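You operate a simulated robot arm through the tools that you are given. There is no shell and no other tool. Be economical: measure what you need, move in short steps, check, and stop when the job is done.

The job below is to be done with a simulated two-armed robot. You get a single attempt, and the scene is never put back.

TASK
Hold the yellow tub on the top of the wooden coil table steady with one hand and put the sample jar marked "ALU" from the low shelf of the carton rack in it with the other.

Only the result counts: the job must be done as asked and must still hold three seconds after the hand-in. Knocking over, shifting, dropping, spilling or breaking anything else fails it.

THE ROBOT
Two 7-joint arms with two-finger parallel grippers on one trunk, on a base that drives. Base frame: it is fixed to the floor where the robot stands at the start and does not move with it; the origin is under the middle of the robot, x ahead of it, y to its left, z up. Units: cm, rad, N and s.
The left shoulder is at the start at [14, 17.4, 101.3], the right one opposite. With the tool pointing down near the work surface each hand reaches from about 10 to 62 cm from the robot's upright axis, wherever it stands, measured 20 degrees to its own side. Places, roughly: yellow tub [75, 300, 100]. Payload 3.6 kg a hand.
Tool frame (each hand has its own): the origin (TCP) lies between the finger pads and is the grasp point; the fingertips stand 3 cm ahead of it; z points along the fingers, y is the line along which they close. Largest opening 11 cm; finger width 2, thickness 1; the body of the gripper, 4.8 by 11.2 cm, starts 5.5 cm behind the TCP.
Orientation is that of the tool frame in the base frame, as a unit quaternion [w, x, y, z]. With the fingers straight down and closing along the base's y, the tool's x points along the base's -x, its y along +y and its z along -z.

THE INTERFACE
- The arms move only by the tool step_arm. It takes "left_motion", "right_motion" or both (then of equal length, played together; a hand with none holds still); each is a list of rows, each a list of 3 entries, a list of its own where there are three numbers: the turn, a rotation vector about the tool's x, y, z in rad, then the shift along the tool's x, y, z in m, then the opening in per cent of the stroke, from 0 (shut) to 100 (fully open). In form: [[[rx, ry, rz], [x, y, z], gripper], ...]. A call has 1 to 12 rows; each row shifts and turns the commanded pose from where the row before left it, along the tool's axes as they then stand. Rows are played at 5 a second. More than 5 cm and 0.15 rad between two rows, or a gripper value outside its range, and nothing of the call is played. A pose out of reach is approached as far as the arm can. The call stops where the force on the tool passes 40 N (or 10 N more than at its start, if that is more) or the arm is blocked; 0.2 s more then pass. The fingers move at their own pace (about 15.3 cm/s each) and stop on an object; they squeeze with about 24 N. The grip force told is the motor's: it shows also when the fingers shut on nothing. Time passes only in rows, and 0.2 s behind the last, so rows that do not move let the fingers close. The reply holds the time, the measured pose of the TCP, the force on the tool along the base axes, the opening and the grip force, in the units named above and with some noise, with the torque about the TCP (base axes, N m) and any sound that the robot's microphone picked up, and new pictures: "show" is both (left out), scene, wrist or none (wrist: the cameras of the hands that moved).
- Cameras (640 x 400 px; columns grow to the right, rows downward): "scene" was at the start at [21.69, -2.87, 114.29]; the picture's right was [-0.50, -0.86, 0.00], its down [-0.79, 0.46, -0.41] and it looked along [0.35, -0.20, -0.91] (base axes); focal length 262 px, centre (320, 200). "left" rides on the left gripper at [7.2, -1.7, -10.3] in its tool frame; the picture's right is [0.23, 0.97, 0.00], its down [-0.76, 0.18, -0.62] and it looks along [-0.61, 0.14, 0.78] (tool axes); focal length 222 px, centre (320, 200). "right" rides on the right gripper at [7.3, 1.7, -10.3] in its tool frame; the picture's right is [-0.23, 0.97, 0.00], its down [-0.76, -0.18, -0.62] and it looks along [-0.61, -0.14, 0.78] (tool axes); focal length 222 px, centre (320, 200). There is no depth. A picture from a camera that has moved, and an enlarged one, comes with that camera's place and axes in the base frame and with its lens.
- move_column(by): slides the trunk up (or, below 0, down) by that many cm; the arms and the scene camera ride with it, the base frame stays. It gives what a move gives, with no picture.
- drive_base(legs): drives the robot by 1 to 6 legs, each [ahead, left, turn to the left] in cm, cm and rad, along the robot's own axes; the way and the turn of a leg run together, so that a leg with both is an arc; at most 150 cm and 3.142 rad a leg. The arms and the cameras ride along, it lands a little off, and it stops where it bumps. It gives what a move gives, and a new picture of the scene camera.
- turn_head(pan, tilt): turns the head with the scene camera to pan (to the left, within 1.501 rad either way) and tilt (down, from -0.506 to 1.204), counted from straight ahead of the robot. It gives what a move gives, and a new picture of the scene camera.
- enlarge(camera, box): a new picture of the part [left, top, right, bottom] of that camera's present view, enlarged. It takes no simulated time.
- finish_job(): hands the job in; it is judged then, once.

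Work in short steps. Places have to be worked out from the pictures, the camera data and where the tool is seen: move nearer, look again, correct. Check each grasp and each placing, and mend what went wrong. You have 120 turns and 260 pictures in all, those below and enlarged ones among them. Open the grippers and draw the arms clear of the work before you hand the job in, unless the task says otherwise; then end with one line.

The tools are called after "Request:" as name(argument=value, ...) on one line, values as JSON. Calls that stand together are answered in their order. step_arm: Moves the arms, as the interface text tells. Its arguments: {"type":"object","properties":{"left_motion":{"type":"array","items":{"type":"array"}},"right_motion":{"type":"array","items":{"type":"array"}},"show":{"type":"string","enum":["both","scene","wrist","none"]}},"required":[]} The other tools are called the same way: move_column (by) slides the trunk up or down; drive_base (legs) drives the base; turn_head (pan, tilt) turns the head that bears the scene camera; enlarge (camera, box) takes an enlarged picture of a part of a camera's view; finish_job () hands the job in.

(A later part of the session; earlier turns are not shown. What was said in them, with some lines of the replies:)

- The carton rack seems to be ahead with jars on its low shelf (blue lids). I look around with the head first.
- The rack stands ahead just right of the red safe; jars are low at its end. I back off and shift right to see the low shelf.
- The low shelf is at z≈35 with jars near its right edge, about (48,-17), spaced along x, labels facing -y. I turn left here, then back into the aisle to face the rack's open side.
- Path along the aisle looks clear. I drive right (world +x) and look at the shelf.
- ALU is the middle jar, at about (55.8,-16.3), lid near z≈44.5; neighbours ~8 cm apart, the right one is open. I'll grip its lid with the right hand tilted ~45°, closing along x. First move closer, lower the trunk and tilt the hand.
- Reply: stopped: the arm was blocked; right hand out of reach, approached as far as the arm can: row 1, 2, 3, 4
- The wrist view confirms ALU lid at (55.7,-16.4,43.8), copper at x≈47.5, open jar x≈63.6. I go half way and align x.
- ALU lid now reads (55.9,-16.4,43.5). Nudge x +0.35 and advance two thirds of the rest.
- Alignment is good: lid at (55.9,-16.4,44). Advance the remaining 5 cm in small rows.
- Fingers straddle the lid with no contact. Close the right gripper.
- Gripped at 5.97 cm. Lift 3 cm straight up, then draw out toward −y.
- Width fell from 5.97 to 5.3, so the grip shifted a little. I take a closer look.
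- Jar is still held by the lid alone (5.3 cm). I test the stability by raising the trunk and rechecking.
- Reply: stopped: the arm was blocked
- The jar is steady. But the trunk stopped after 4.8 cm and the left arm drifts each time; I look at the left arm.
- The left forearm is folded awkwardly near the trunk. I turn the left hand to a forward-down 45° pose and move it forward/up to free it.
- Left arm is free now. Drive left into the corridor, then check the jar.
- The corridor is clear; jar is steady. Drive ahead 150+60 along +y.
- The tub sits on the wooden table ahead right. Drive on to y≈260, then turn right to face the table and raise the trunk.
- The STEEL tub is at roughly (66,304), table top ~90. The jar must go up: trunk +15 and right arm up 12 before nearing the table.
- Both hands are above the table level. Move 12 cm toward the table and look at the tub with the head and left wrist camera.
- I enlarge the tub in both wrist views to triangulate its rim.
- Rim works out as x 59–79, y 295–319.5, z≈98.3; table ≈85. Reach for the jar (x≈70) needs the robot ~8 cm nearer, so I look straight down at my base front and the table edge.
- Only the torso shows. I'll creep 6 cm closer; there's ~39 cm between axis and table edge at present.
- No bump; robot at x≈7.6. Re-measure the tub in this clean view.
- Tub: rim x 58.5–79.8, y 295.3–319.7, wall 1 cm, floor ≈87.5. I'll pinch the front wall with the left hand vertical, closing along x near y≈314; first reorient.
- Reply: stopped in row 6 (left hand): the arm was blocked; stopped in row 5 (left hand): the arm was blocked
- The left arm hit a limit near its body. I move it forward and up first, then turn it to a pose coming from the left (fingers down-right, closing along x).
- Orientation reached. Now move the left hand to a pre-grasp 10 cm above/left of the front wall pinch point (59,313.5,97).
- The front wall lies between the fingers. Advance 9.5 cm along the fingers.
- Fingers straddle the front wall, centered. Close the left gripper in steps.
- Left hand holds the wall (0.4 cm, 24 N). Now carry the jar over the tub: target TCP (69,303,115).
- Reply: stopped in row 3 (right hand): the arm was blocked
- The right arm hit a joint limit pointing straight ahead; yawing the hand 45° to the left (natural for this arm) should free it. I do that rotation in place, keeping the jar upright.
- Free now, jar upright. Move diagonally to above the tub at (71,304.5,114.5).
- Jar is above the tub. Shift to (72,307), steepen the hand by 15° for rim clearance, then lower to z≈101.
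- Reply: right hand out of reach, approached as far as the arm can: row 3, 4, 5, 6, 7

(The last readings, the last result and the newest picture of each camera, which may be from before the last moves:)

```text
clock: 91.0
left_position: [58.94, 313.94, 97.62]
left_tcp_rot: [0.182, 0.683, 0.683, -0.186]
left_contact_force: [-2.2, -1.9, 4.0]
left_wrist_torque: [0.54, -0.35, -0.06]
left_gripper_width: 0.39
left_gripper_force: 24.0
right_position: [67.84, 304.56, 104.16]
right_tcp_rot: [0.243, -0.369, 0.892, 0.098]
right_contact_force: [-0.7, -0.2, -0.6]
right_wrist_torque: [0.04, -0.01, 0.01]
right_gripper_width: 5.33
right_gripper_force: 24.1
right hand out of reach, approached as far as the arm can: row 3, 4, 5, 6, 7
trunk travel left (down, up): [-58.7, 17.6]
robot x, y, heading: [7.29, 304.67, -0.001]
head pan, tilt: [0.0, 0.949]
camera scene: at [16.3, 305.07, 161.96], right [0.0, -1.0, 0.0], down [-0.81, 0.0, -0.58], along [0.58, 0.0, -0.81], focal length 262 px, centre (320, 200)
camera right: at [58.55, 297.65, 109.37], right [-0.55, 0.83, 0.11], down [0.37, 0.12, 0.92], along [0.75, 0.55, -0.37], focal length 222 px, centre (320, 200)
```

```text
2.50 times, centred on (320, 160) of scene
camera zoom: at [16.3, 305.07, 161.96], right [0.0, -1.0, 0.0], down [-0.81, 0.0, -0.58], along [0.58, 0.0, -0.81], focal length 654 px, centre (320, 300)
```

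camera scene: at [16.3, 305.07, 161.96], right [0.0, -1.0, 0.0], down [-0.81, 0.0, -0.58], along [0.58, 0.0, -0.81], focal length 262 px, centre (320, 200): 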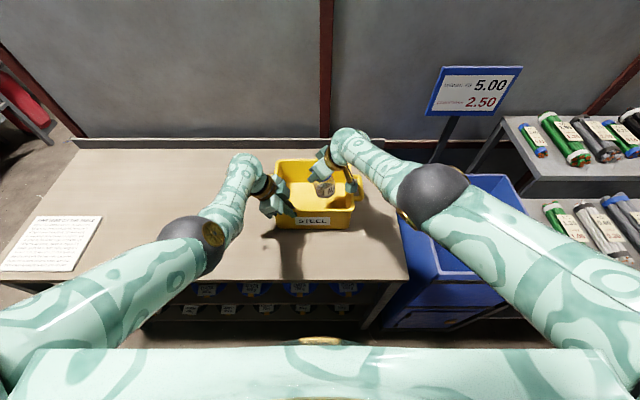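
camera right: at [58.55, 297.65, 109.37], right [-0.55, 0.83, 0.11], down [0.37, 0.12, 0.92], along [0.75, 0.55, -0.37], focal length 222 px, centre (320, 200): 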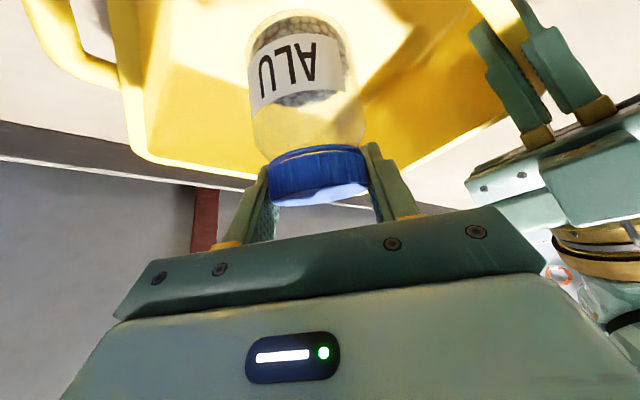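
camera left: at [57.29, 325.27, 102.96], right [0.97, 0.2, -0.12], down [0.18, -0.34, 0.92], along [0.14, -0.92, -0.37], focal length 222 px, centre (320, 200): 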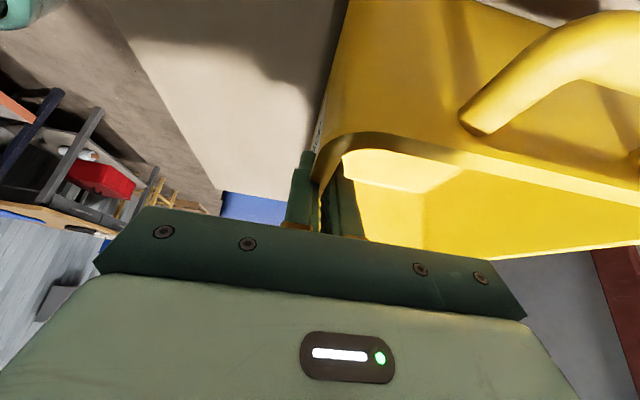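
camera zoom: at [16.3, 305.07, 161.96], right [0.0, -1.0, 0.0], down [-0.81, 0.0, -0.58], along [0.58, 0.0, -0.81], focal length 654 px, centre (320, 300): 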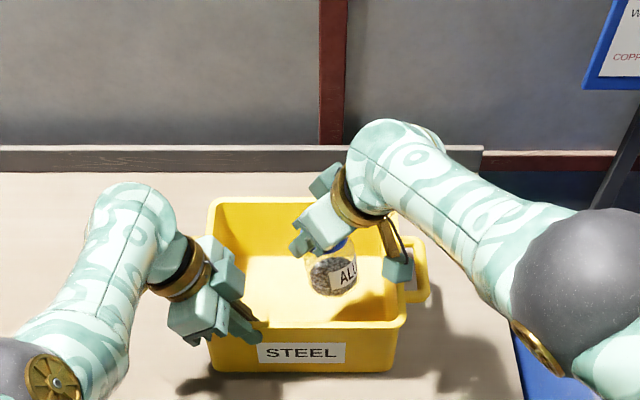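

The low position is out of reach at this trunk height. I'll raise the jar again, release and back off the left hand, lower the trunk 14 cm, then regrip the tub.

Request:
step_arm(right_motion=[[[0, 0, 0], [-0.0078, 0.0035, -0.0417], 0], [[0, 0, 0], [-0.0078, 0.0035, -0.0417], 0], [[0, 0, 0], [-0.0078, 0.0035, -0.0417], 0], [[0, 0, 0], [-0.0078, 0.0035, -0.0417], 0]], show="none")

Request:
step_arm(left_motion=[[[0, 0, 0], [0, 0, 0], 15], [[0, 0, 0], [0, 0, 0], 60], [[0, 0, 0], [0, 0, 0], 60], [[0, 0, 0], [0, 0, -0.02], 60], [[0, 0, 0], [0, 0, -0.03], 60], [[0, 0, 0], [0, 0, -0.04], 60], [[0, 0, 0], [0, 0, -0.05], 60], [[0, 0, 0], [0, 0, -0.05], 60], [[0, 0, 0], [0, 0, -0.05], 60]], show="scene")

```text
clock: 92.0
left_position: [58.89, 313.88, 97.6]
left_tcp_rot: [0.182, 0.682, 0.683, -0.186]
left_contact_force: [-1.7, -0.3, 4.2]
left_wrist_torque: [0.25, -0.35, -0.11]
left_gripper_width: 0.37
left_gripper_force: 23.7
right_position: [72.35, 304.55, 116.8]
right_tcp_rot: [0.241, -0.368, 0.892, 0.099]
right_contact_force: [0.2, 0.1, -1.9]
right_wrist_torque: [0.03, -0.01, -0.01]
right_gripper_width: 5.3
right_gripper_force: 24.1
right hand out of reach, approached as far as the arm can: row 1, 2, 3, 4
trunk travel left (down, up): [-58.7, 17.6]
robot x, y, heading: [7.55, 304.84, -0.001]
head pan, tilt: [0.0, 0.949]
```

```text
clock: 94.0
left_position: [59.06, 325.71, 118.36]
left_tcp_rot: [0.183, 0.682, 0.684, -0.185]
left_contact_force: [0.7, 0.4, 0.9]
left_wrist_torque: [-0.01, 0.01, 0.01]
left_gripper_width: 6.58
left_gripper_force: 0.1
right_position: [72.67, 304.72, 116.79]
right_tcp_rot: [0.243, -0.368, 0.892, 0.099]
right_contact_force: [-0.1, -0.4, -1.0]
right_wrist_torque: [0.01, 0.02, -0.01]
right_gripper_width: 5.35
right_gripper_force: 23.8
trunk travel left (down, up): [-58.7, 17.6]
robot x, y, heading: [7.83, 304.99, -0.002]
head pan, tilt: [0.0, 0.949]
camera scene: at [16.4, 305.0, 161.95], right [0.0, -1.0, 0.0], down [-0.81, 0.0, -0.58], along [0.58, 0.0, -0.81], focal length 262 px, centre (320, 200)
```

scene: 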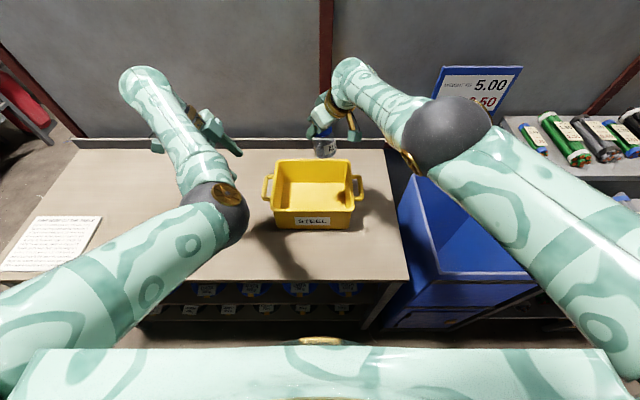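

The right hand isn't quite where commanded. I let it settle a few rows to see whether it converges.

Request:
step_arm(right_motion=[[[0, 0, 0], [0, 0, 0], 0], [[0, 0, 0], [0, 0, 0], 0]], show="none")

```text
clock: 94.6
left_position: [59.1, 325.73, 118.45]
left_tcp_rot: [0.182, 0.683, 0.682, -0.186]
left_contact_force: [0.5, -0.3, 0.2]
left_wrist_torque: [0.0, -0.01, -0.01]
left_gripper_width: 6.59
left_gripper_force: 0.0
right_position: [72.62, 304.65, 116.81]
right_tcp_rot: [0.242, -0.368, 0.892, 0.099]
right_contact_force: [0.7, -0.9, -1.4]
right_wrist_torque: [0.01, -0.03, -0.02]
right_gripper_width: 5.31
right_gripper_force: 23.8
trunk travel left (down, up): [-58.7, 17.6]
robot x, y, heading: [7.23, 305.03, 0.001]
head pan, tilt: [0.0, 0.949]
```

It has settled at (72.6,304.7,116.8). Lower the trunk 12 cm: the jar then hangs just inside the tub mouth, clear of the walls.

Request:
move_column(by=-12)

Request:
turn_head(pan=0.0, tilt=0.85)

Request:
enlarge(camera="right", box=[0, 0, 640, 400])

```text
clock: 96.1
left_position: [59.17, 325.91, 105.85]
left_tcp_rot: [0.18, 0.682, 0.683, -0.19]
left_contact_force: [0.0, 0.0, -0.1]
left_wrist_torque: [0.02, -0.01, 0.0]
left_gripper_width: 6.61
left_gripper_force: 0.2
right_position: [72.66, 304.87, 103.2]
right_tcp_rot: [0.231, -0.368, 0.895, 0.104]
right_contact_force: [0.2, 0.1, -1.0]
right_wrist_torque: [-0.01, 0.02, -0.01]
right_gripper_width: 5.34
right_gripper_force: 23.9
trunk travel left (down, up): [-46.7, 29.6]
robot x, y, heading: [7.92, 305.04, -0.001]
head pan, tilt: [0.0, 0.949]
```

```text
clock: 96.8
left_position: [59.21, 325.94, 105.93]
left_tcp_rot: [0.179, 0.682, 0.684, -0.189]
left_contact_force: [-0.3, -0.3, 0.4]
left_wrist_torque: [-0.02, 0.02, -0.02]
left_gripper_width: 6.61
left_gripper_force: 0.0
right_position: [72.75, 304.78, 103.03]
right_tcp_rot: [0.231, -0.368, 0.895, 0.104]
right_contact_force: [0.7, 0.0, -1.4]
right_wrist_torque: [-0.03, -0.02, 0.03]
right_gripper_width: 5.31
right_gripper_force: 24.2
trunk travel left (down, up): [-46.7, 29.6]
robot x, y, heading: [7.53, 304.89, -0.001]
head pan, tilt: [0.0, 0.85]
camera scene: at [18.37, 305.02, 150.64], right [0.0, -1.0, 0.0], down [-0.75, 0.0, -0.66], along [0.66, 0.0, -0.75], focal length 262 px, centre (320, 200)
```

scene: 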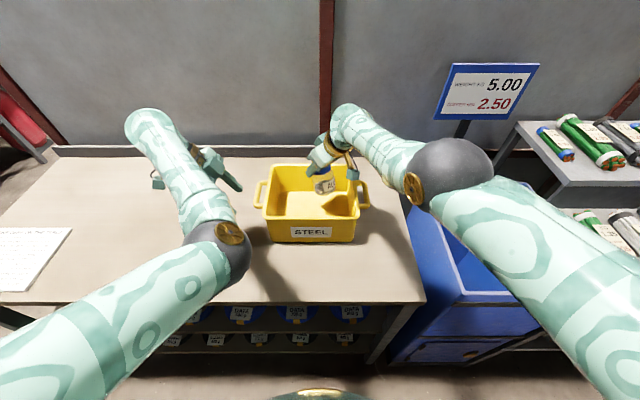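

```text
1.00 times, centred on (320, 200) of right (not enlarged: the box is as wide or as high as the picture)
camera zoom: at [63.63, 297.89, 108.55], right [-0.55, 0.83, 0.13], down [0.39, 0.12, 0.91], along [0.74, 0.55, -0.39], focal length 222 px, centre (320, 200)
```

zoom: 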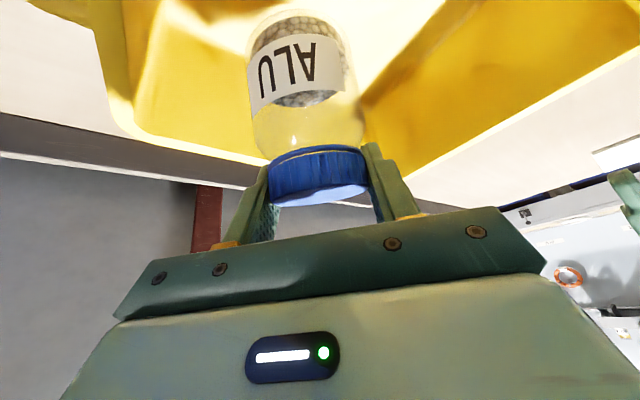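

Jar hangs inside the tub mouth at reachable pose. Now bring the left hand back to its pre-grasp above the front wall.

Request:
step_arm(left_motion=[[[0, 0, 0], [-0.03, 0, 0.0175], 60], [[0, 0, 0], [-0.0306, 0, 0.0175], 60]], show="wrist")

Request:
enlarge(camera="scene", box=[220, 130, 420, 255])

```text
clock: 97.4
left_position: [59.44, 318.74, 105.69]
left_tcp_rot: [0.179, 0.681, 0.684, -0.188]
left_contact_force: [0.6, -0.5, -0.7]
left_wrist_torque: [0.02, 0.01, 0.03]
left_gripper_width: 6.61
left_gripper_force: 0.0
left hand out of reach, approached as far as the arm can: row 1
right_position: [72.82, 304.85, 103.16]
right_tcp_rot: [0.231, -0.367, 0.895, 0.104]
right_contact_force: [0.1, -0.4, -1.1]
right_wrist_torque: [0.03, 0.01, 0.0]
right_gripper_width: 5.33
right_gripper_force: 23.9
trunk travel left (down, up): [-46.7, 29.6]
robot x, y, heading: [7.97, 304.81, -0.003]
head pan, tilt: [0.0, 0.85]
camera left: at [57.91, 330.19, 111.0], right [0.97, 0.2, -0.13], down [0.19, -0.35, 0.92], along [0.14, -0.92, -0.37], focal length 222 px, centre (320, 200)
```

left: 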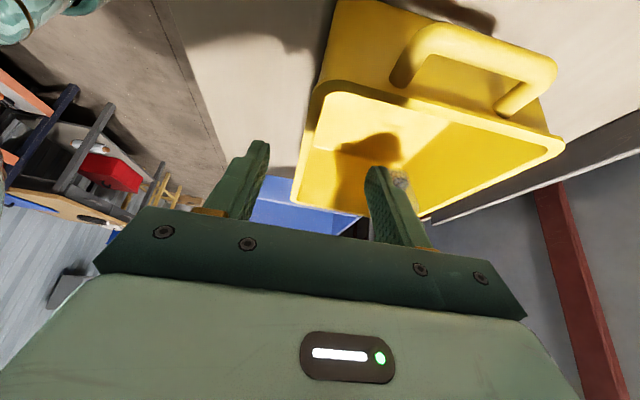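

```text
3.20 times, centred on (320, 192) of scene
camera zoom: at [18.36, 304.97, 150.64], right [0.0, -1.0, 0.0], down [-0.75, 0.0, -0.66], along [0.66, 0.0, -0.75], focal length 837 px, centre (320, 224)
```

zoom: 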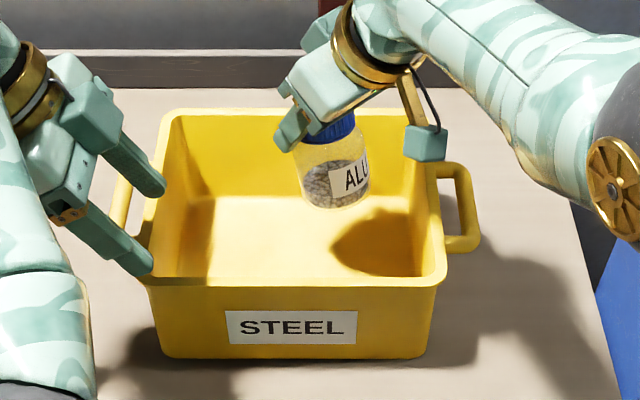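

Wall centre reads ~58.5, so shift left hand −0.6 in x and advance 9.5 cm.

Request:
step_arm(left_motion=[[[0, 0, 0], [0, -0.006, 0.02], 60], [[0, 0, 0], [0, 0, 0.02], 60], [[0, 0, 0], [0, 0, 0.02], 60], [[0, 0, 0], [0, 0, 0.02], 60], [[0, 0, 0], [0, 0, 0.012], 60]], show="wrist")

```text
clock: 98.6
left_position: [58.84, 314.27, 97.82]
left_tcp_rot: [0.18, 0.682, 0.683, -0.19]
left_contact_force: [-0.3, 0.1, 0.6]
left_wrist_torque: [0.03, -0.01, 0.01]
left_gripper_width: 6.6
left_gripper_force: 0.0
right_position: [72.8, 304.83, 103.05]
right_tcp_rot: [0.231, -0.367, 0.895, 0.104]
right_contact_force: [0.8, -0.1, -1.2]
right_wrist_torque: [0.02, -0.01, -0.04]
right_gripper_width: 5.32
right_gripper_force: 23.9
trunk travel left (down, up): [-46.7, 29.6]
robot x, y, heading: [7.66, 304.9, -0.002]
head pan, tilt: [0.0, 0.85]
camera left: at [57.15, 325.7, 103.06], right [0.97, 0.2, -0.13], down [0.19, -0.35, 0.92], along [0.14, -0.92, -0.37], focal length 222 px, centre (320, 200)
```

left: 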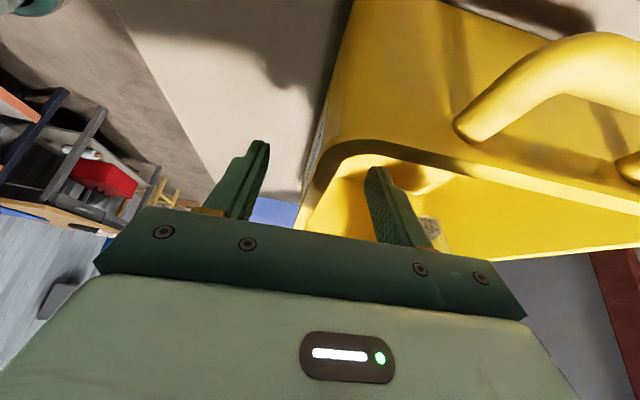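

Straddling the wall again; close the left gripper.

Request:
step_arm(left_motion=[[[0, 0, 0], [0, 0, 0], 40], [[0, 0, 0], [0, 0, 0], 25], [[0, 0, 0], [0, 0, 0], 12], [[0, 0, 0], [0, 0, 0], 0], [[0, 0, 0], [0, 0, 0], 0]], show="wrist")

```text
clock: 99.8
left_position: [58.85, 314.31, 97.88]
left_tcp_rot: [0.179, 0.682, 0.683, -0.189]
left_contact_force: [0.1, -1.0, 0.4]
left_wrist_torque: [-0.11, -0.72, 0.2]
left_gripper_width: 0.37
left_gripper_force: 24.1
right_position: [72.83, 304.97, 103.04]
right_tcp_rot: [0.231, -0.368, 0.895, 0.104]
right_contact_force: [-0.2, -0.4, -1.3]
right_wrist_torque: [0.0, -0.01, 0.0]
right_gripper_width: 5.32
right_gripper_force: 24.3
trunk travel left (down, up): [-46.7, 29.6]
robot x, y, heading: [7.3, 304.83, 0.002]
head pan, tilt: [0.0, 0.85]
camera left: at [57.14, 325.71, 103.09], right [0.97, 0.2, -0.13], down [0.19, -0.35, 0.92], along [0.14, -0.92, -0.37], focal length 222 px, centre (320, 200)
```

left: 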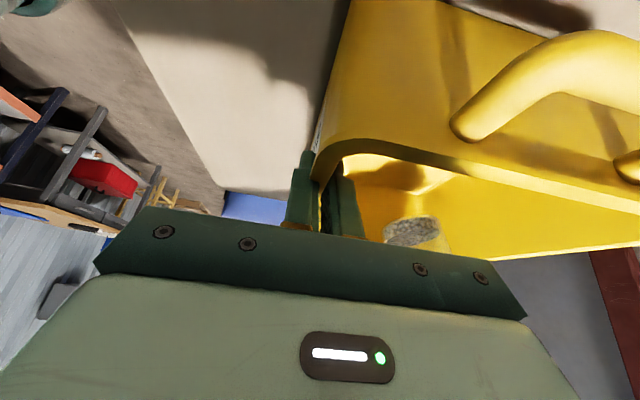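

Tub is held. Lower the jar 5 cm straight down.

Request:
step_arm(right_motion=[[[0, 0, 0], [0.0049, 0, 0.0087], 0], [[0, 0, 0], [0.0049, 0, 0.0087], 0], [[0, 0, 0], [0.0049, 0, 0.0087], 0], [[0, 0, 0], [0.0049, 0, 0.0087], 0], [[0, 0, 0], [0.0049, 0, 0.0087], 0]], show="wrist")

Request:
enlarge(camera="scene", box=[220, 130, 420, 255])

```text
clock: 101.0
left_position: [58.72, 314.22, 97.83]
left_tcp_rot: [0.18, 0.681, 0.684, -0.189]
left_contact_force: [-0.3, 0.6, 1.6]
left_wrist_torque: [-0.1, -0.71, 0.17]
left_gripper_width: 0.39
left_gripper_force: 24.0
right_position: [71.59, 303.85, 98.34]
right_tcp_rot: [0.231, -0.367, 0.895, 0.104]
right_contact_force: [-0.7, -0.1, -1.7]
right_wrist_torque: [0.0, -0.01, 0.0]
right_gripper_width: 5.31
right_gripper_force: 24.0
right hand out of reach, approached as far as the arm can: row 2, 4, 5
trunk travel left (down, up): [-46.7, 29.6]
robot x, y, heading: [7.59, 305.03, -0.0]
head pan, tilt: [0.0, 0.85]
camera right: at [62.41, 296.97, 103.87], right [-0.55, 0.83, 0.13], down [0.39, 0.12, 0.91], along [0.74, 0.55, -0.39], focal length 222 px, centre (320, 200)
```

right: 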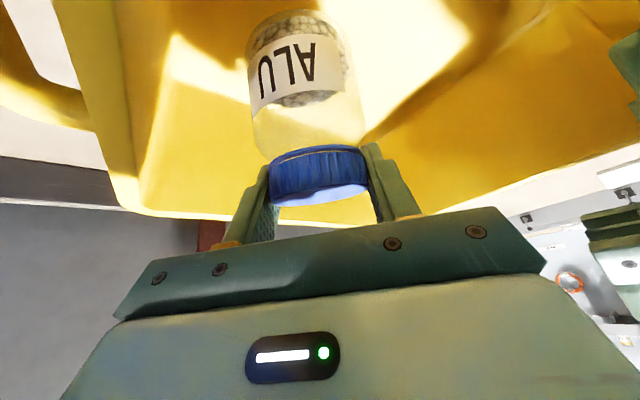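

```text
3.20 times, centred on (320, 192) of scene
camera zoom: at [18.35, 305.03, 150.64], right [0.0, -1.0, 0.0], down [-0.75, 0.0, -0.66], along [0.66, 0.0, -0.75], focal length 837 px, centre (320, 224)
```

zoom: 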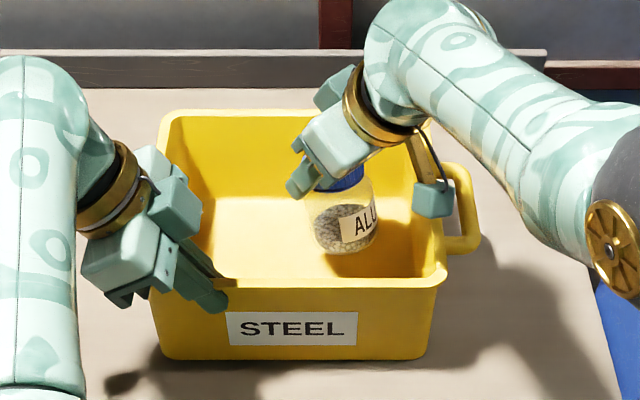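

Reach is marginal at that spot; shift to about (70,306) for more room at the right wall, then lower 1.5 cm.

Request:
step_arm(right_motion=[[[0, 0, 0], [-0.0017, 0.0135, 0.0012], 0], [[0, 0, 0], [-0.0017, 0.0135, 0.0012], 0], [[0, 0, 0], [0.0025, 0, 0.0044], 0], [[0, 0, 0], [0.0025, 0, 0.0044], 0], [[0, 0, 0], [0.0025, 0, 0.0044], 0]], show="wrist")

Request:
enlarge(camera="scene", box=[220, 130, 420, 255])

```text
clock: 102.2
left_position: [58.77, 314.42, 97.72]
left_tcp_rot: [0.179, 0.682, 0.684, -0.189]
left_contact_force: [-0.7, 0.5, 0.9]
left_wrist_torque: [0.05, -0.73, 0.17]
left_gripper_width: 0.39
left_gripper_force: 23.7
right_position: [70.29, 306.32, 96.77]
right_tcp_rot: [0.231, -0.366, 0.895, 0.103]
right_contact_force: [0.3, 1.1, -1.4]
right_wrist_torque: [0.02, -0.03, 0.03]
right_gripper_width: 5.31
right_gripper_force: 23.8
right hand out of reach, approached as far as the arm can: row 1
trunk travel left (down, up): [-46.7, 29.6]
robot x, y, heading: [7.76, 305.03, 0.004]
head pan, tilt: [0.0, 0.85]
camera right: at [61.11, 299.39, 102.25], right [-0.54, 0.83, 0.13], down [0.39, 0.12, 0.91], along [0.74, 0.55, -0.39], focal length 222 px, centre (320, 200)
```

right: 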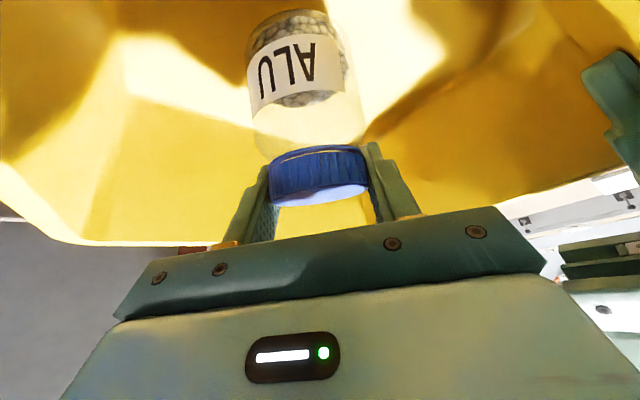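

```text
3.20 times, centred on (320, 192) of scene
camera zoom: at [18.34, 305.03, 150.65], right [0.0, -1.0, 0.0], down [-0.75, 0.0, -0.66], along [0.66, 0.0, -0.75], focal length 837 px, centre (320, 224)
```

zoom: 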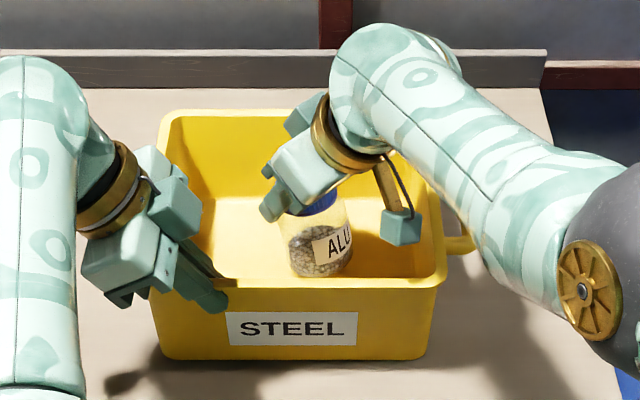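

Well placed, no contact yet (F≈−1.4). Lower slowly by another 1.2 cm looking for contact.

Request:
step_arm(right_motion=[[[0, 0, 0], [0.002, 0, 0.0035], 0], [[0, 0, 0], [0.002, 0, 0.0035], 0], [[0, 0, 0], [0.002, 0, 0.0035], 0]], show="none")

Request:
enlarge(camera="scene", box=[260, 150, 380, 225])

```text
clock: 103.0
left_position: [58.7, 314.42, 97.72]
left_tcp_rot: [0.179, 0.682, 0.684, -0.189]
left_contact_force: [0.6, 0.5, 1.7]
left_wrist_torque: [0.02, -0.68, 0.18]
left_gripper_width: 0.4
left_gripper_force: 23.9
right_position: [69.97, 305.98, 95.68]
right_tcp_rot: [0.229, -0.368, 0.895, 0.104]
right_contact_force: [-0.9, 0.5, -0.5]
right_wrist_torque: [0.02, 0.0, 0.01]
right_gripper_width: 5.32
right_gripper_force: 24.0
right hand out of reach, approached as far as the arm can: row 3
trunk travel left (down, up): [-46.7, 29.6]
robot x, y, heading: [7.46, 305.05, 0.001]
head pan, tilt: [0.0, 0.85]
```

```text
5.33 times, centred on (320, 188) of scene
camera zoom: at [18.34, 305.04, 150.65], right [0.0, -1.0, 0.0], down [-0.75, 0.0, -0.66], along [0.66, 0.0, -0.75], focal length 1396 px, centre (320, 267)
```

zoom: 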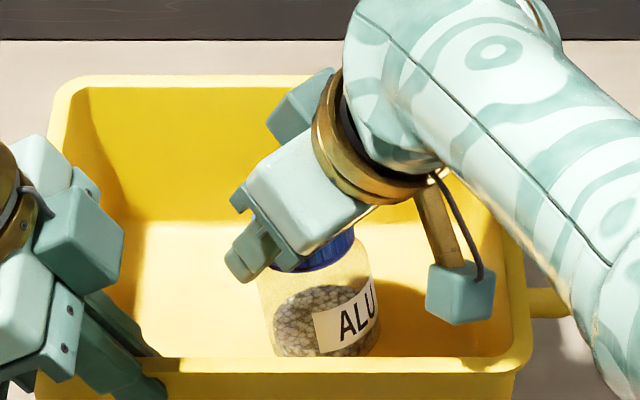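

Keep lowering in 0.3 cm rows.

Request:
step_arm(right_motion=[[[0, 0, 0], [0.0015, 0, 0.0026], 0], [[0, 0, 0], [0.0015, 0, 0.0026], 0]], show="none")

Request:
enlarge(camera="right", box=[200, 0, 440, 250])

```text
clock: 103.6
left_position: [58.65, 314.33, 97.77]
left_tcp_rot: [0.179, 0.681, 0.684, -0.189]
left_contact_force: [-0.2, 0.8, 0.8]
left_wrist_torque: [0.04, -0.66, 0.16]
left_gripper_width: 0.4
left_gripper_force: 24.2
right_position: [69.86, 305.83, 95.37]
right_tcp_rot: [0.23, -0.368, 0.895, 0.104]
right_contact_force: [0.0, 0.4, -0.7]
right_wrist_torque: [0.05, -0.03, 0.0]
right_gripper_width: 5.31
right_gripper_force: 24.0
right hand out of reach, approached as far as the arm can: row 2
trunk travel left (down, up): [-46.7, 29.6]
robot x, y, heading: [7.58, 304.72, -0.003]
head pan, tilt: [0.0, 0.85]
```

```text
1.60 times, centred on (320, 125) of right
camera zoom: at [60.68, 298.94, 100.93], right [-0.55, 0.83, 0.13], down [0.39, 0.12, 0.91], along [0.74, 0.55, -0.39], focal length 355 px, centre (320, 320)
```

zoom: 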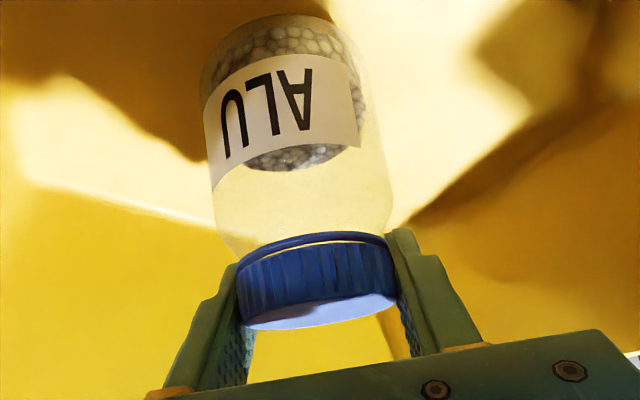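

No contact yet; grip unchanged. Continue down in small rows.

Request:
step_arm(right_motion=[[[0, 0, 0], [0.0015, 0, 0.0026], 0], [[0, 0, 0], [0.0015, 0, 0.0026], 0], [[0, 0, 0], [0.0015, 0, 0.0026], 0]], show="none")

Request:
enlarge(camera="left", box=[300, 120, 640, 330])

```text
clock: 104.4
left_position: [58.57, 314.38, 97.7]
left_tcp_rot: [0.178, 0.682, 0.683, -0.189]
left_contact_force: [2.6, -1.5, -3.9]
left_wrist_torque: [-0.06, -0.7, 0.27]
left_gripper_width: 0.42
left_gripper_force: 23.8
right_position: [69.92, 305.8, 95.11]
right_tcp_rot: [0.234, -0.366, 0.895, 0.103]
right_contact_force: [7.2, 5.0, 23.0]
right_wrist_torque: [0.37, -0.44, 0.0]
right_gripper_width: 5.33
right_gripper_force: 24.2
right hand out of reach, approached as far as the arm can: row 3
trunk travel left (down, up): [-46.7, 29.6]
robot x, y, heading: [7.72, 304.94, 0.002]
head pan, tilt: [0.0, 0.85]
```

```text
1.88 times, centred on (470, 225) of left
camera zoom: at [57.05, 325.69, 103.08], right [0.97, 0.2, -0.13], down [0.19, -0.35, 0.92], along [0.14, -0.92, -0.37], focal length 418 px, centre (38, 153)
```

zoom: 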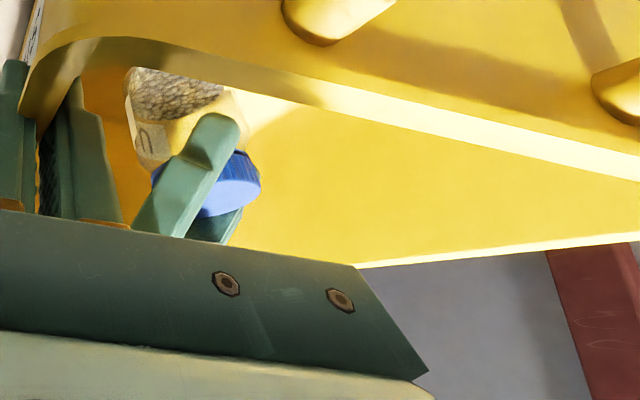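

Contact: 23 N upward, the jar's base is on the tub floor. Ease 0.2 cm up and open the right fingers gradually.

Request:
step_arm(right_motion=[[[0, 0, 0], [-0.0012, 0, -0.002], 0], [[0, 0, 0], [0, 0, 0], 50], [[0, 0, 0], [0, 0, 0], 55], [[0, 0, 0], [0, 0, 0], 60], [[0, 0, 0], [0, 0, 0], 68], [[0, 0, 0], [0, 0, 0], 68]], show="wrist")

Request:
enlarge(camera="left", box=[300, 120, 640, 330])

Request:
enlarge(camera="scene", box=[260, 150, 380, 225])

```text
clock: 105.8
left_position: [58.75, 314.29, 97.83]
left_tcp_rot: [0.18, 0.681, 0.684, -0.189]
left_contact_force: [-1.2, 0.2, -0.8]
left_wrist_torque: [-0.07, -0.67, 0.12]
left_gripper_width: 0.42
left_gripper_force: 24.0
right_position: [69.57, 305.64, 94.86]
right_tcp_rot: [0.231, -0.367, 0.895, 0.103]
right_contact_force: [0.6, -0.2, -0.2]
right_wrist_torque: [0.06, -0.02, 0.01]
right_gripper_width: 7.47
right_gripper_force: 0.0
trunk travel left (down, up): [-46.7, 29.6]
robot x, y, heading: [7.59, 304.96, 0.001]
head pan, tilt: [0.0, 0.85]
camera right: at [60.4, 298.65, 100.32], right [-0.55, 0.83, 0.13], down [0.39, 0.12, 0.91], along [0.74, 0.55, -0.39], focal length 222 px, centre (320, 200)
```

right: 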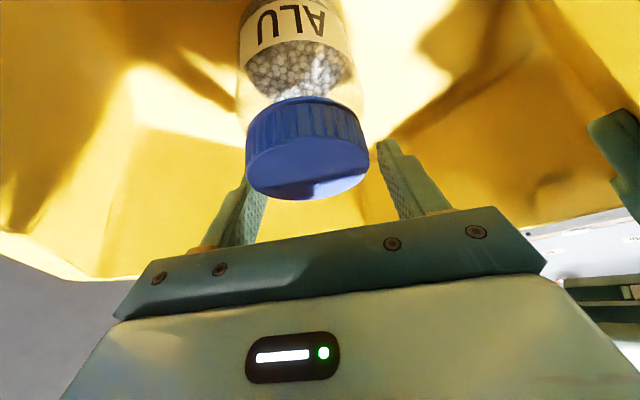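

```text
1.88 times, centred on (470, 225) of left
camera zoom: at [57.11, 325.71, 103.08], right [0.97, 0.2, -0.13], down [0.19, -0.35, 0.92], along [0.14, -0.92, -0.37], focal length 418 px, centre (38, 153)
```

zoom: 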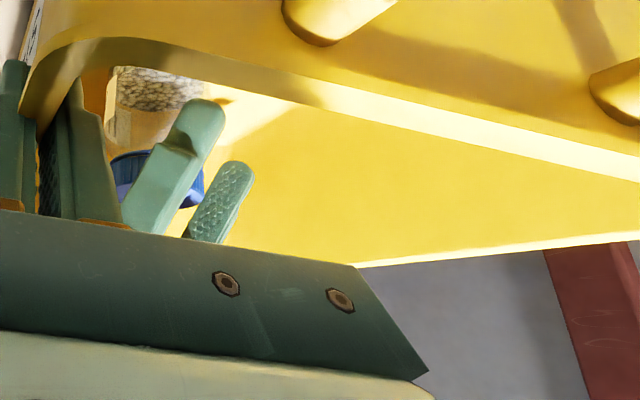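

```text
5.33 times, centred on (320, 188) of scene
camera zoom: at [18.33, 305.02, 150.65], right [0.0, -1.0, 0.0], down [-0.75, 0.0, -0.66], along [0.66, 0.0, -0.75], focal length 1396 px, centre (320, 267)
```

zoom: 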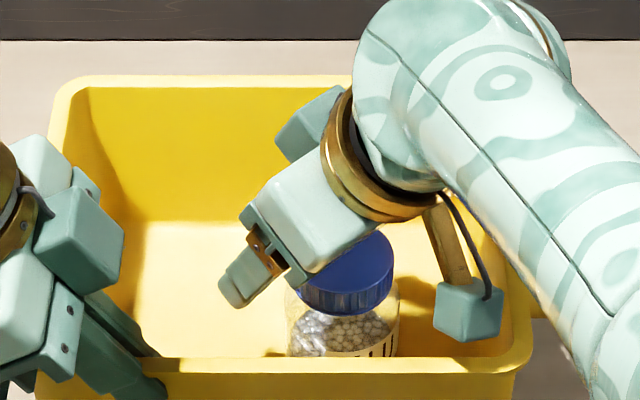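

The jar stands on the tub floor, released. Open a bit more and rise straight up in small rows.

Request:
step_arm(right_motion=[[[0, 0, 0], [0, 0, 0], 80], [[0, 0, 0], [-0.0025, 0, -0.0044], 80], [[0, 0, 0], [-0.005, 0, -0.0087], 80], [[0, 0, 0], [-0.005, 0, -0.0087], 80], [[0, 0, 0], [-0.005, 0, -0.0087], 80]], show="wrist")

Request:
enlarge(camera="scene", box=[260, 130, 380, 225])

```text
clock: 107.0
left_position: [58.65, 314.33, 97.86]
left_tcp_rot: [0.179, 0.681, 0.684, -0.189]
left_contact_force: [0.8, -0.3, 0.2]
left_wrist_torque: [-0.08, -0.67, 0.11]
left_gripper_width: 0.41
left_gripper_force: 23.8
right_position: [69.73, 305.6, 98.36]
right_tcp_rot: [0.23, -0.368, 0.895, 0.104]
right_contact_force: [0.2, -0.6, 0.5]
right_wrist_torque: [0.0, -0.01, 0.0]
right_gripper_width: 8.79
right_gripper_force: 0.1
trunk travel left (down, up): [-46.7, 29.6]
robot x, y, heading: [7.35, 304.51, 0.002]
head pan, tilt: [0.0, 0.85]
camera right: at [60.54, 298.66, 103.78], right [-0.55, 0.83, 0.13], down [0.39, 0.12, 0.91], along [0.74, 0.55, -0.39], focal length 222 px, centre (320, 200)
```

right: 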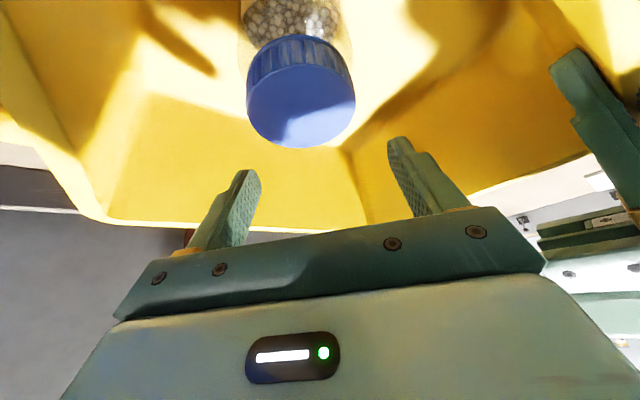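

```text
4.21 times, centred on (320, 178) of scene
camera zoom: at [18.33, 305.03, 150.65], right [0.0, -1.0, 0.0], down [-0.75, 0.0, -0.66], along [0.66, 0.0, -0.75], focal length 1102 px, centre (320, 295)
```

zoom: 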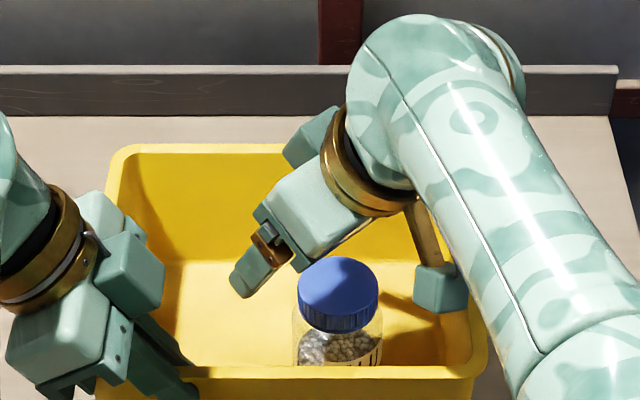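

Jar stands upright in the tub. Raise the right hand 15 cm clear.

Request:
step_arm(right_motion=[[[0, 0, 0], [-0.01, 0, -0.0175], 80], [[0, 0, 0], [-0.015, 0, -0.026], 80], [[0, 0, 0], [-0.015, 0, -0.026], 80], [[0, 0, 0], [-0.015, 0, -0.026], 80], [[0, 0, 0], [-0.015, 0, -0.026], 80]], show="none")

Request:
step_arm(right_motion=[[[0, 0, 0], [0.02, 0, -0.02], 80], [[0, 0, 0], [0.025, 0, -0.025], 80], [[0, 0, 0], [0.025, 0, -0.025], 80], [[0, 0, 0], [0.025, 0, -0.025], 80]], show="scene")

```text
clock: 108.2
left_position: [58.79, 314.36, 97.78]
left_tcp_rot: [0.178, 0.682, 0.684, -0.188]
left_contact_force: [-1.1, 0.1, -0.1]
left_wrist_torque: [0.05, -0.67, 0.13]
left_gripper_width: 0.37
left_gripper_force: 23.8
right_position: [70.19, 305.49, 112.52]
right_tcp_rot: [0.23, -0.368, 0.895, 0.103]
right_contact_force: [0.2, 0.2, 0.2]
right_wrist_torque: [-0.02, 0.04, 0.01]
right_gripper_width: 8.78
right_gripper_force: 0.0
trunk travel left (down, up): [-46.7, 29.6]
robot x, y, heading: [7.68, 305.29, -0.002]
head pan, tilt: [0.0, 0.85]
```

```text
clock: 109.2
left_position: [58.75, 314.23, 97.81]
left_tcp_rot: [0.179, 0.682, 0.684, -0.189]
left_contact_force: [-0.3, -0.2, 1.1]
left_wrist_torque: [0.09, -0.72, 0.15]
left_gripper_width: 0.38
left_gripper_force: 24.2
right_position: [61.55, 295.55, 117.04]
right_tcp_rot: [0.239, -0.364, 0.895, 0.095]
right_contact_force: [-0.1, -0.1, -0.2]
right_wrist_torque: [0.02, 0.0, 0.0]
right_gripper_width: 8.82
right_gripper_force: 0.1
trunk travel left (down, up): [-46.7, 29.6]
robot x, y, heading: [7.53, 304.81, -0.002]
head pan, tilt: [0.0, 0.85]
camera scene: at [18.3, 304.98, 150.65], right [0.0, -1.0, 0.0], down [-0.75, 0.0, -0.66], along [0.66, 0.0, -0.75], focal length 262 px, centre (320, 200)
```

scene: 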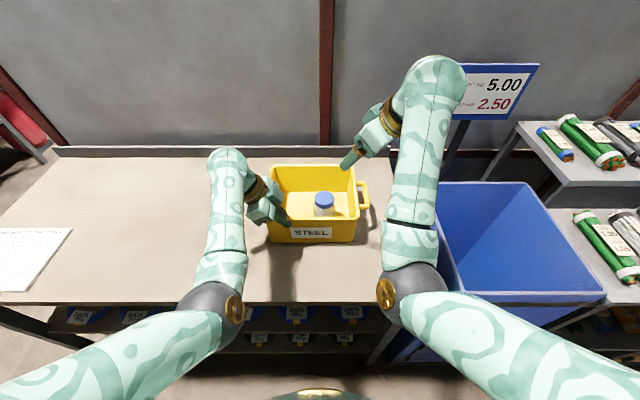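

The jar is in the tub and the right hand is clear. Now release the tub with the left hand and draw back along its fingers.

Request:
step_arm(left_motion=[[[0, 0, 0], [0, 0, 0], 10], [[0, 0, 0], [0, 0, 0], 30], [[0, 0, 0], [0, 0, 0], 60], [[0, 0, 0], [0, 0, 0], 60], [[0, 0, 0], [0, 0, -0.02], 60], [[0, 0, 0], [0, 0, -0.03], 60], [[0, 0, 0], [0, 0, -0.04], 60], [[0, 0, 0], [0, 0, -0.05], 60], [[0, 0, 0], [0, 0, -0.05], 60], [[0, 0, 0], [0, 0, -0.05], 60]], show="scene")

Request:
enlarge(camera="scene", box=[240, 140, 400, 260])

```text
clock: 111.4
left_position: [62.89, 326.83, 116.53]
left_tcp_rot: [0.179, 0.683, 0.682, -0.189]
left_contact_force: [-0.7, 0.1, 0.6]
left_wrist_torque: [0.03, -0.01, 0.01]
left_gripper_width: 6.58
left_gripper_force: 0.0
left hand out of reach, approached as far as the arm can: row 8, 9
right_position: [61.25, 295.33, 116.37]
right_tcp_rot: [0.233, -0.364, 0.897, 0.095]
right_contact_force: [-0.4, 0.4, 0.0]
right_wrist_torque: [0.01, -0.01, 0.05]
right_gripper_width: 8.79
right_gripper_force: 0.0
trunk travel left (down, up): [-46.7, 29.6]
robot x, y, heading: [7.74, 304.39, -0.003]
head pan, tilt: [0.0, 0.85]
camera scene: at [18.29, 305.02, 150.65], right [0.0, -1.0, 0.0], down [-0.75, 0.0, -0.66], along [0.66, 0.0, -0.75], focal length 262 px, centre (320, 200)
```

scene: 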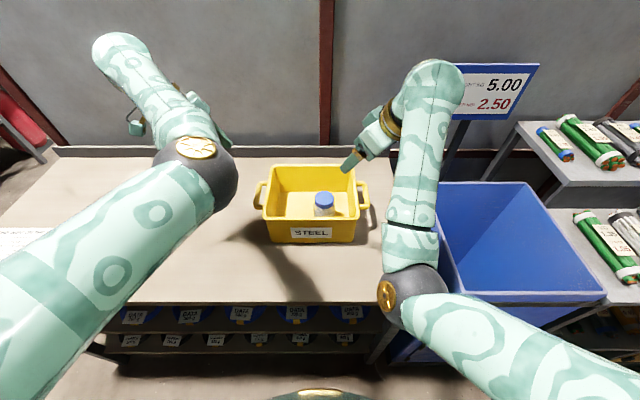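

```text
3.33 times, centred on (320, 200) of scene
camera zoom: at [18.29, 305.02, 150.65], right [0.0, -1.0, 0.0], down [-0.75, 0.0, -0.66], along [0.66, 0.0, -0.75], focal length 872 px, centre (320, 200)
```

zoom: 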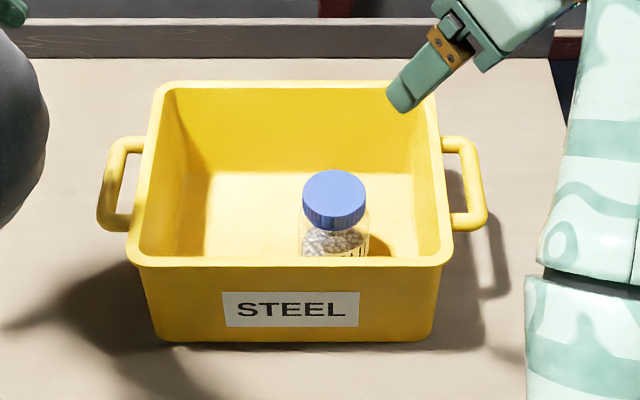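

Jar upright in the tub, tub steady, both hands free. Drive back 30 cm so the arms are clear of the table.

Request:
drive_base(legs=[[-30, 0, 0]])

```text
clock: 113.4
left_position: [33.68, 326.69, 116.49]
left_tcp_rot: [0.179, 0.682, 0.683, -0.189]
left_contact_force: [-0.9, -0.9, 0.3]
left_wrist_torque: [0.03, -0.03, 0.03]
left_gripper_width: 6.64
left_gripper_force: 0.0
right_position: [31.96, 295.34, 116.32]
right_tcp_rot: [0.231, -0.364, 0.897, 0.094]
right_contact_force: [-0.7, 0.3, 0.1]
right_wrist_torque: [0.0, -0.05, -0.01]
right_gripper_width: 8.81
right_gripper_force: 0.1
trunk travel left (down, up): [-46.7, 29.6]
robot x, y, heading: [-21.51, 304.78, 0.003]
head pan, tilt: [0.0, 0.85]
camera scene: at [-11.08, 305.04, 150.65], right [0.0, -1.0, 0.0], down [-0.75, 0.0, -0.66], along [0.66, 0.0, -0.75], focal length 262 px, centre (320, 200)
```

scene: 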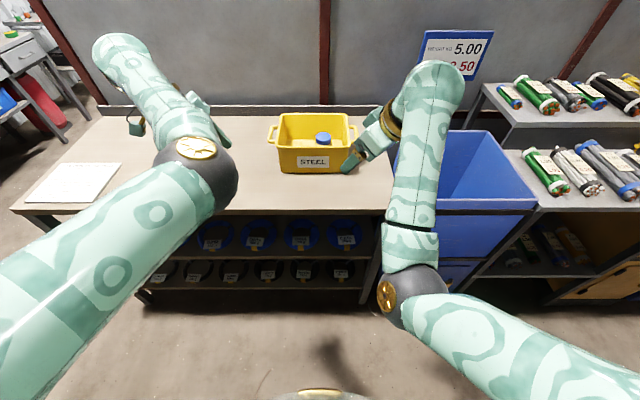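

Everything is in place and clear; I open both grippers fully and hand in.

Request:
step_arm(left_motion=[[[0, 0, 0], [0, 0, 0], 100], [[0, 0, 0], [0, 0, 0], 100]], right_motion=[[[0, 0, 0], [0, 0, 0], 100], [[0, 0, 0], [0, 0, 0], 100]], show="none")

Request:
finish_job()

```text
clock: 114.0
left_position: [33.61, 326.8, 116.46]
left_tcp_rot: [0.179, 0.682, 0.684, -0.188]
left_contact_force: [0.1, 0.3, -1.0]
left_wrist_torque: [-0.02, 0.0, 0.02]
left_gripper_width: 11.01
left_gripper_force: 0.1
right_position: [31.91, 295.36, 116.21]
right_tcp_rot: [0.232, -0.363, 0.898, 0.092]
right_contact_force: [1.1, 0.1, 0.2]
right_wrist_torque: [-0.03, -0.02, -0.01]
right_gripper_width: 10.99
right_gripper_force: 0.0
trunk travel left (down, up): [-46.7, 29.6]
robot x, y, heading: [-21.76, 304.84, -0.001]
head pan, tilt: [0.0, 0.85]
```

```text
The job is handed in.
```

The ALU jar now stands upright in the yellow tub on the coil table; the left hand held the tub while the right set the jar down, and both hands are open and clear.
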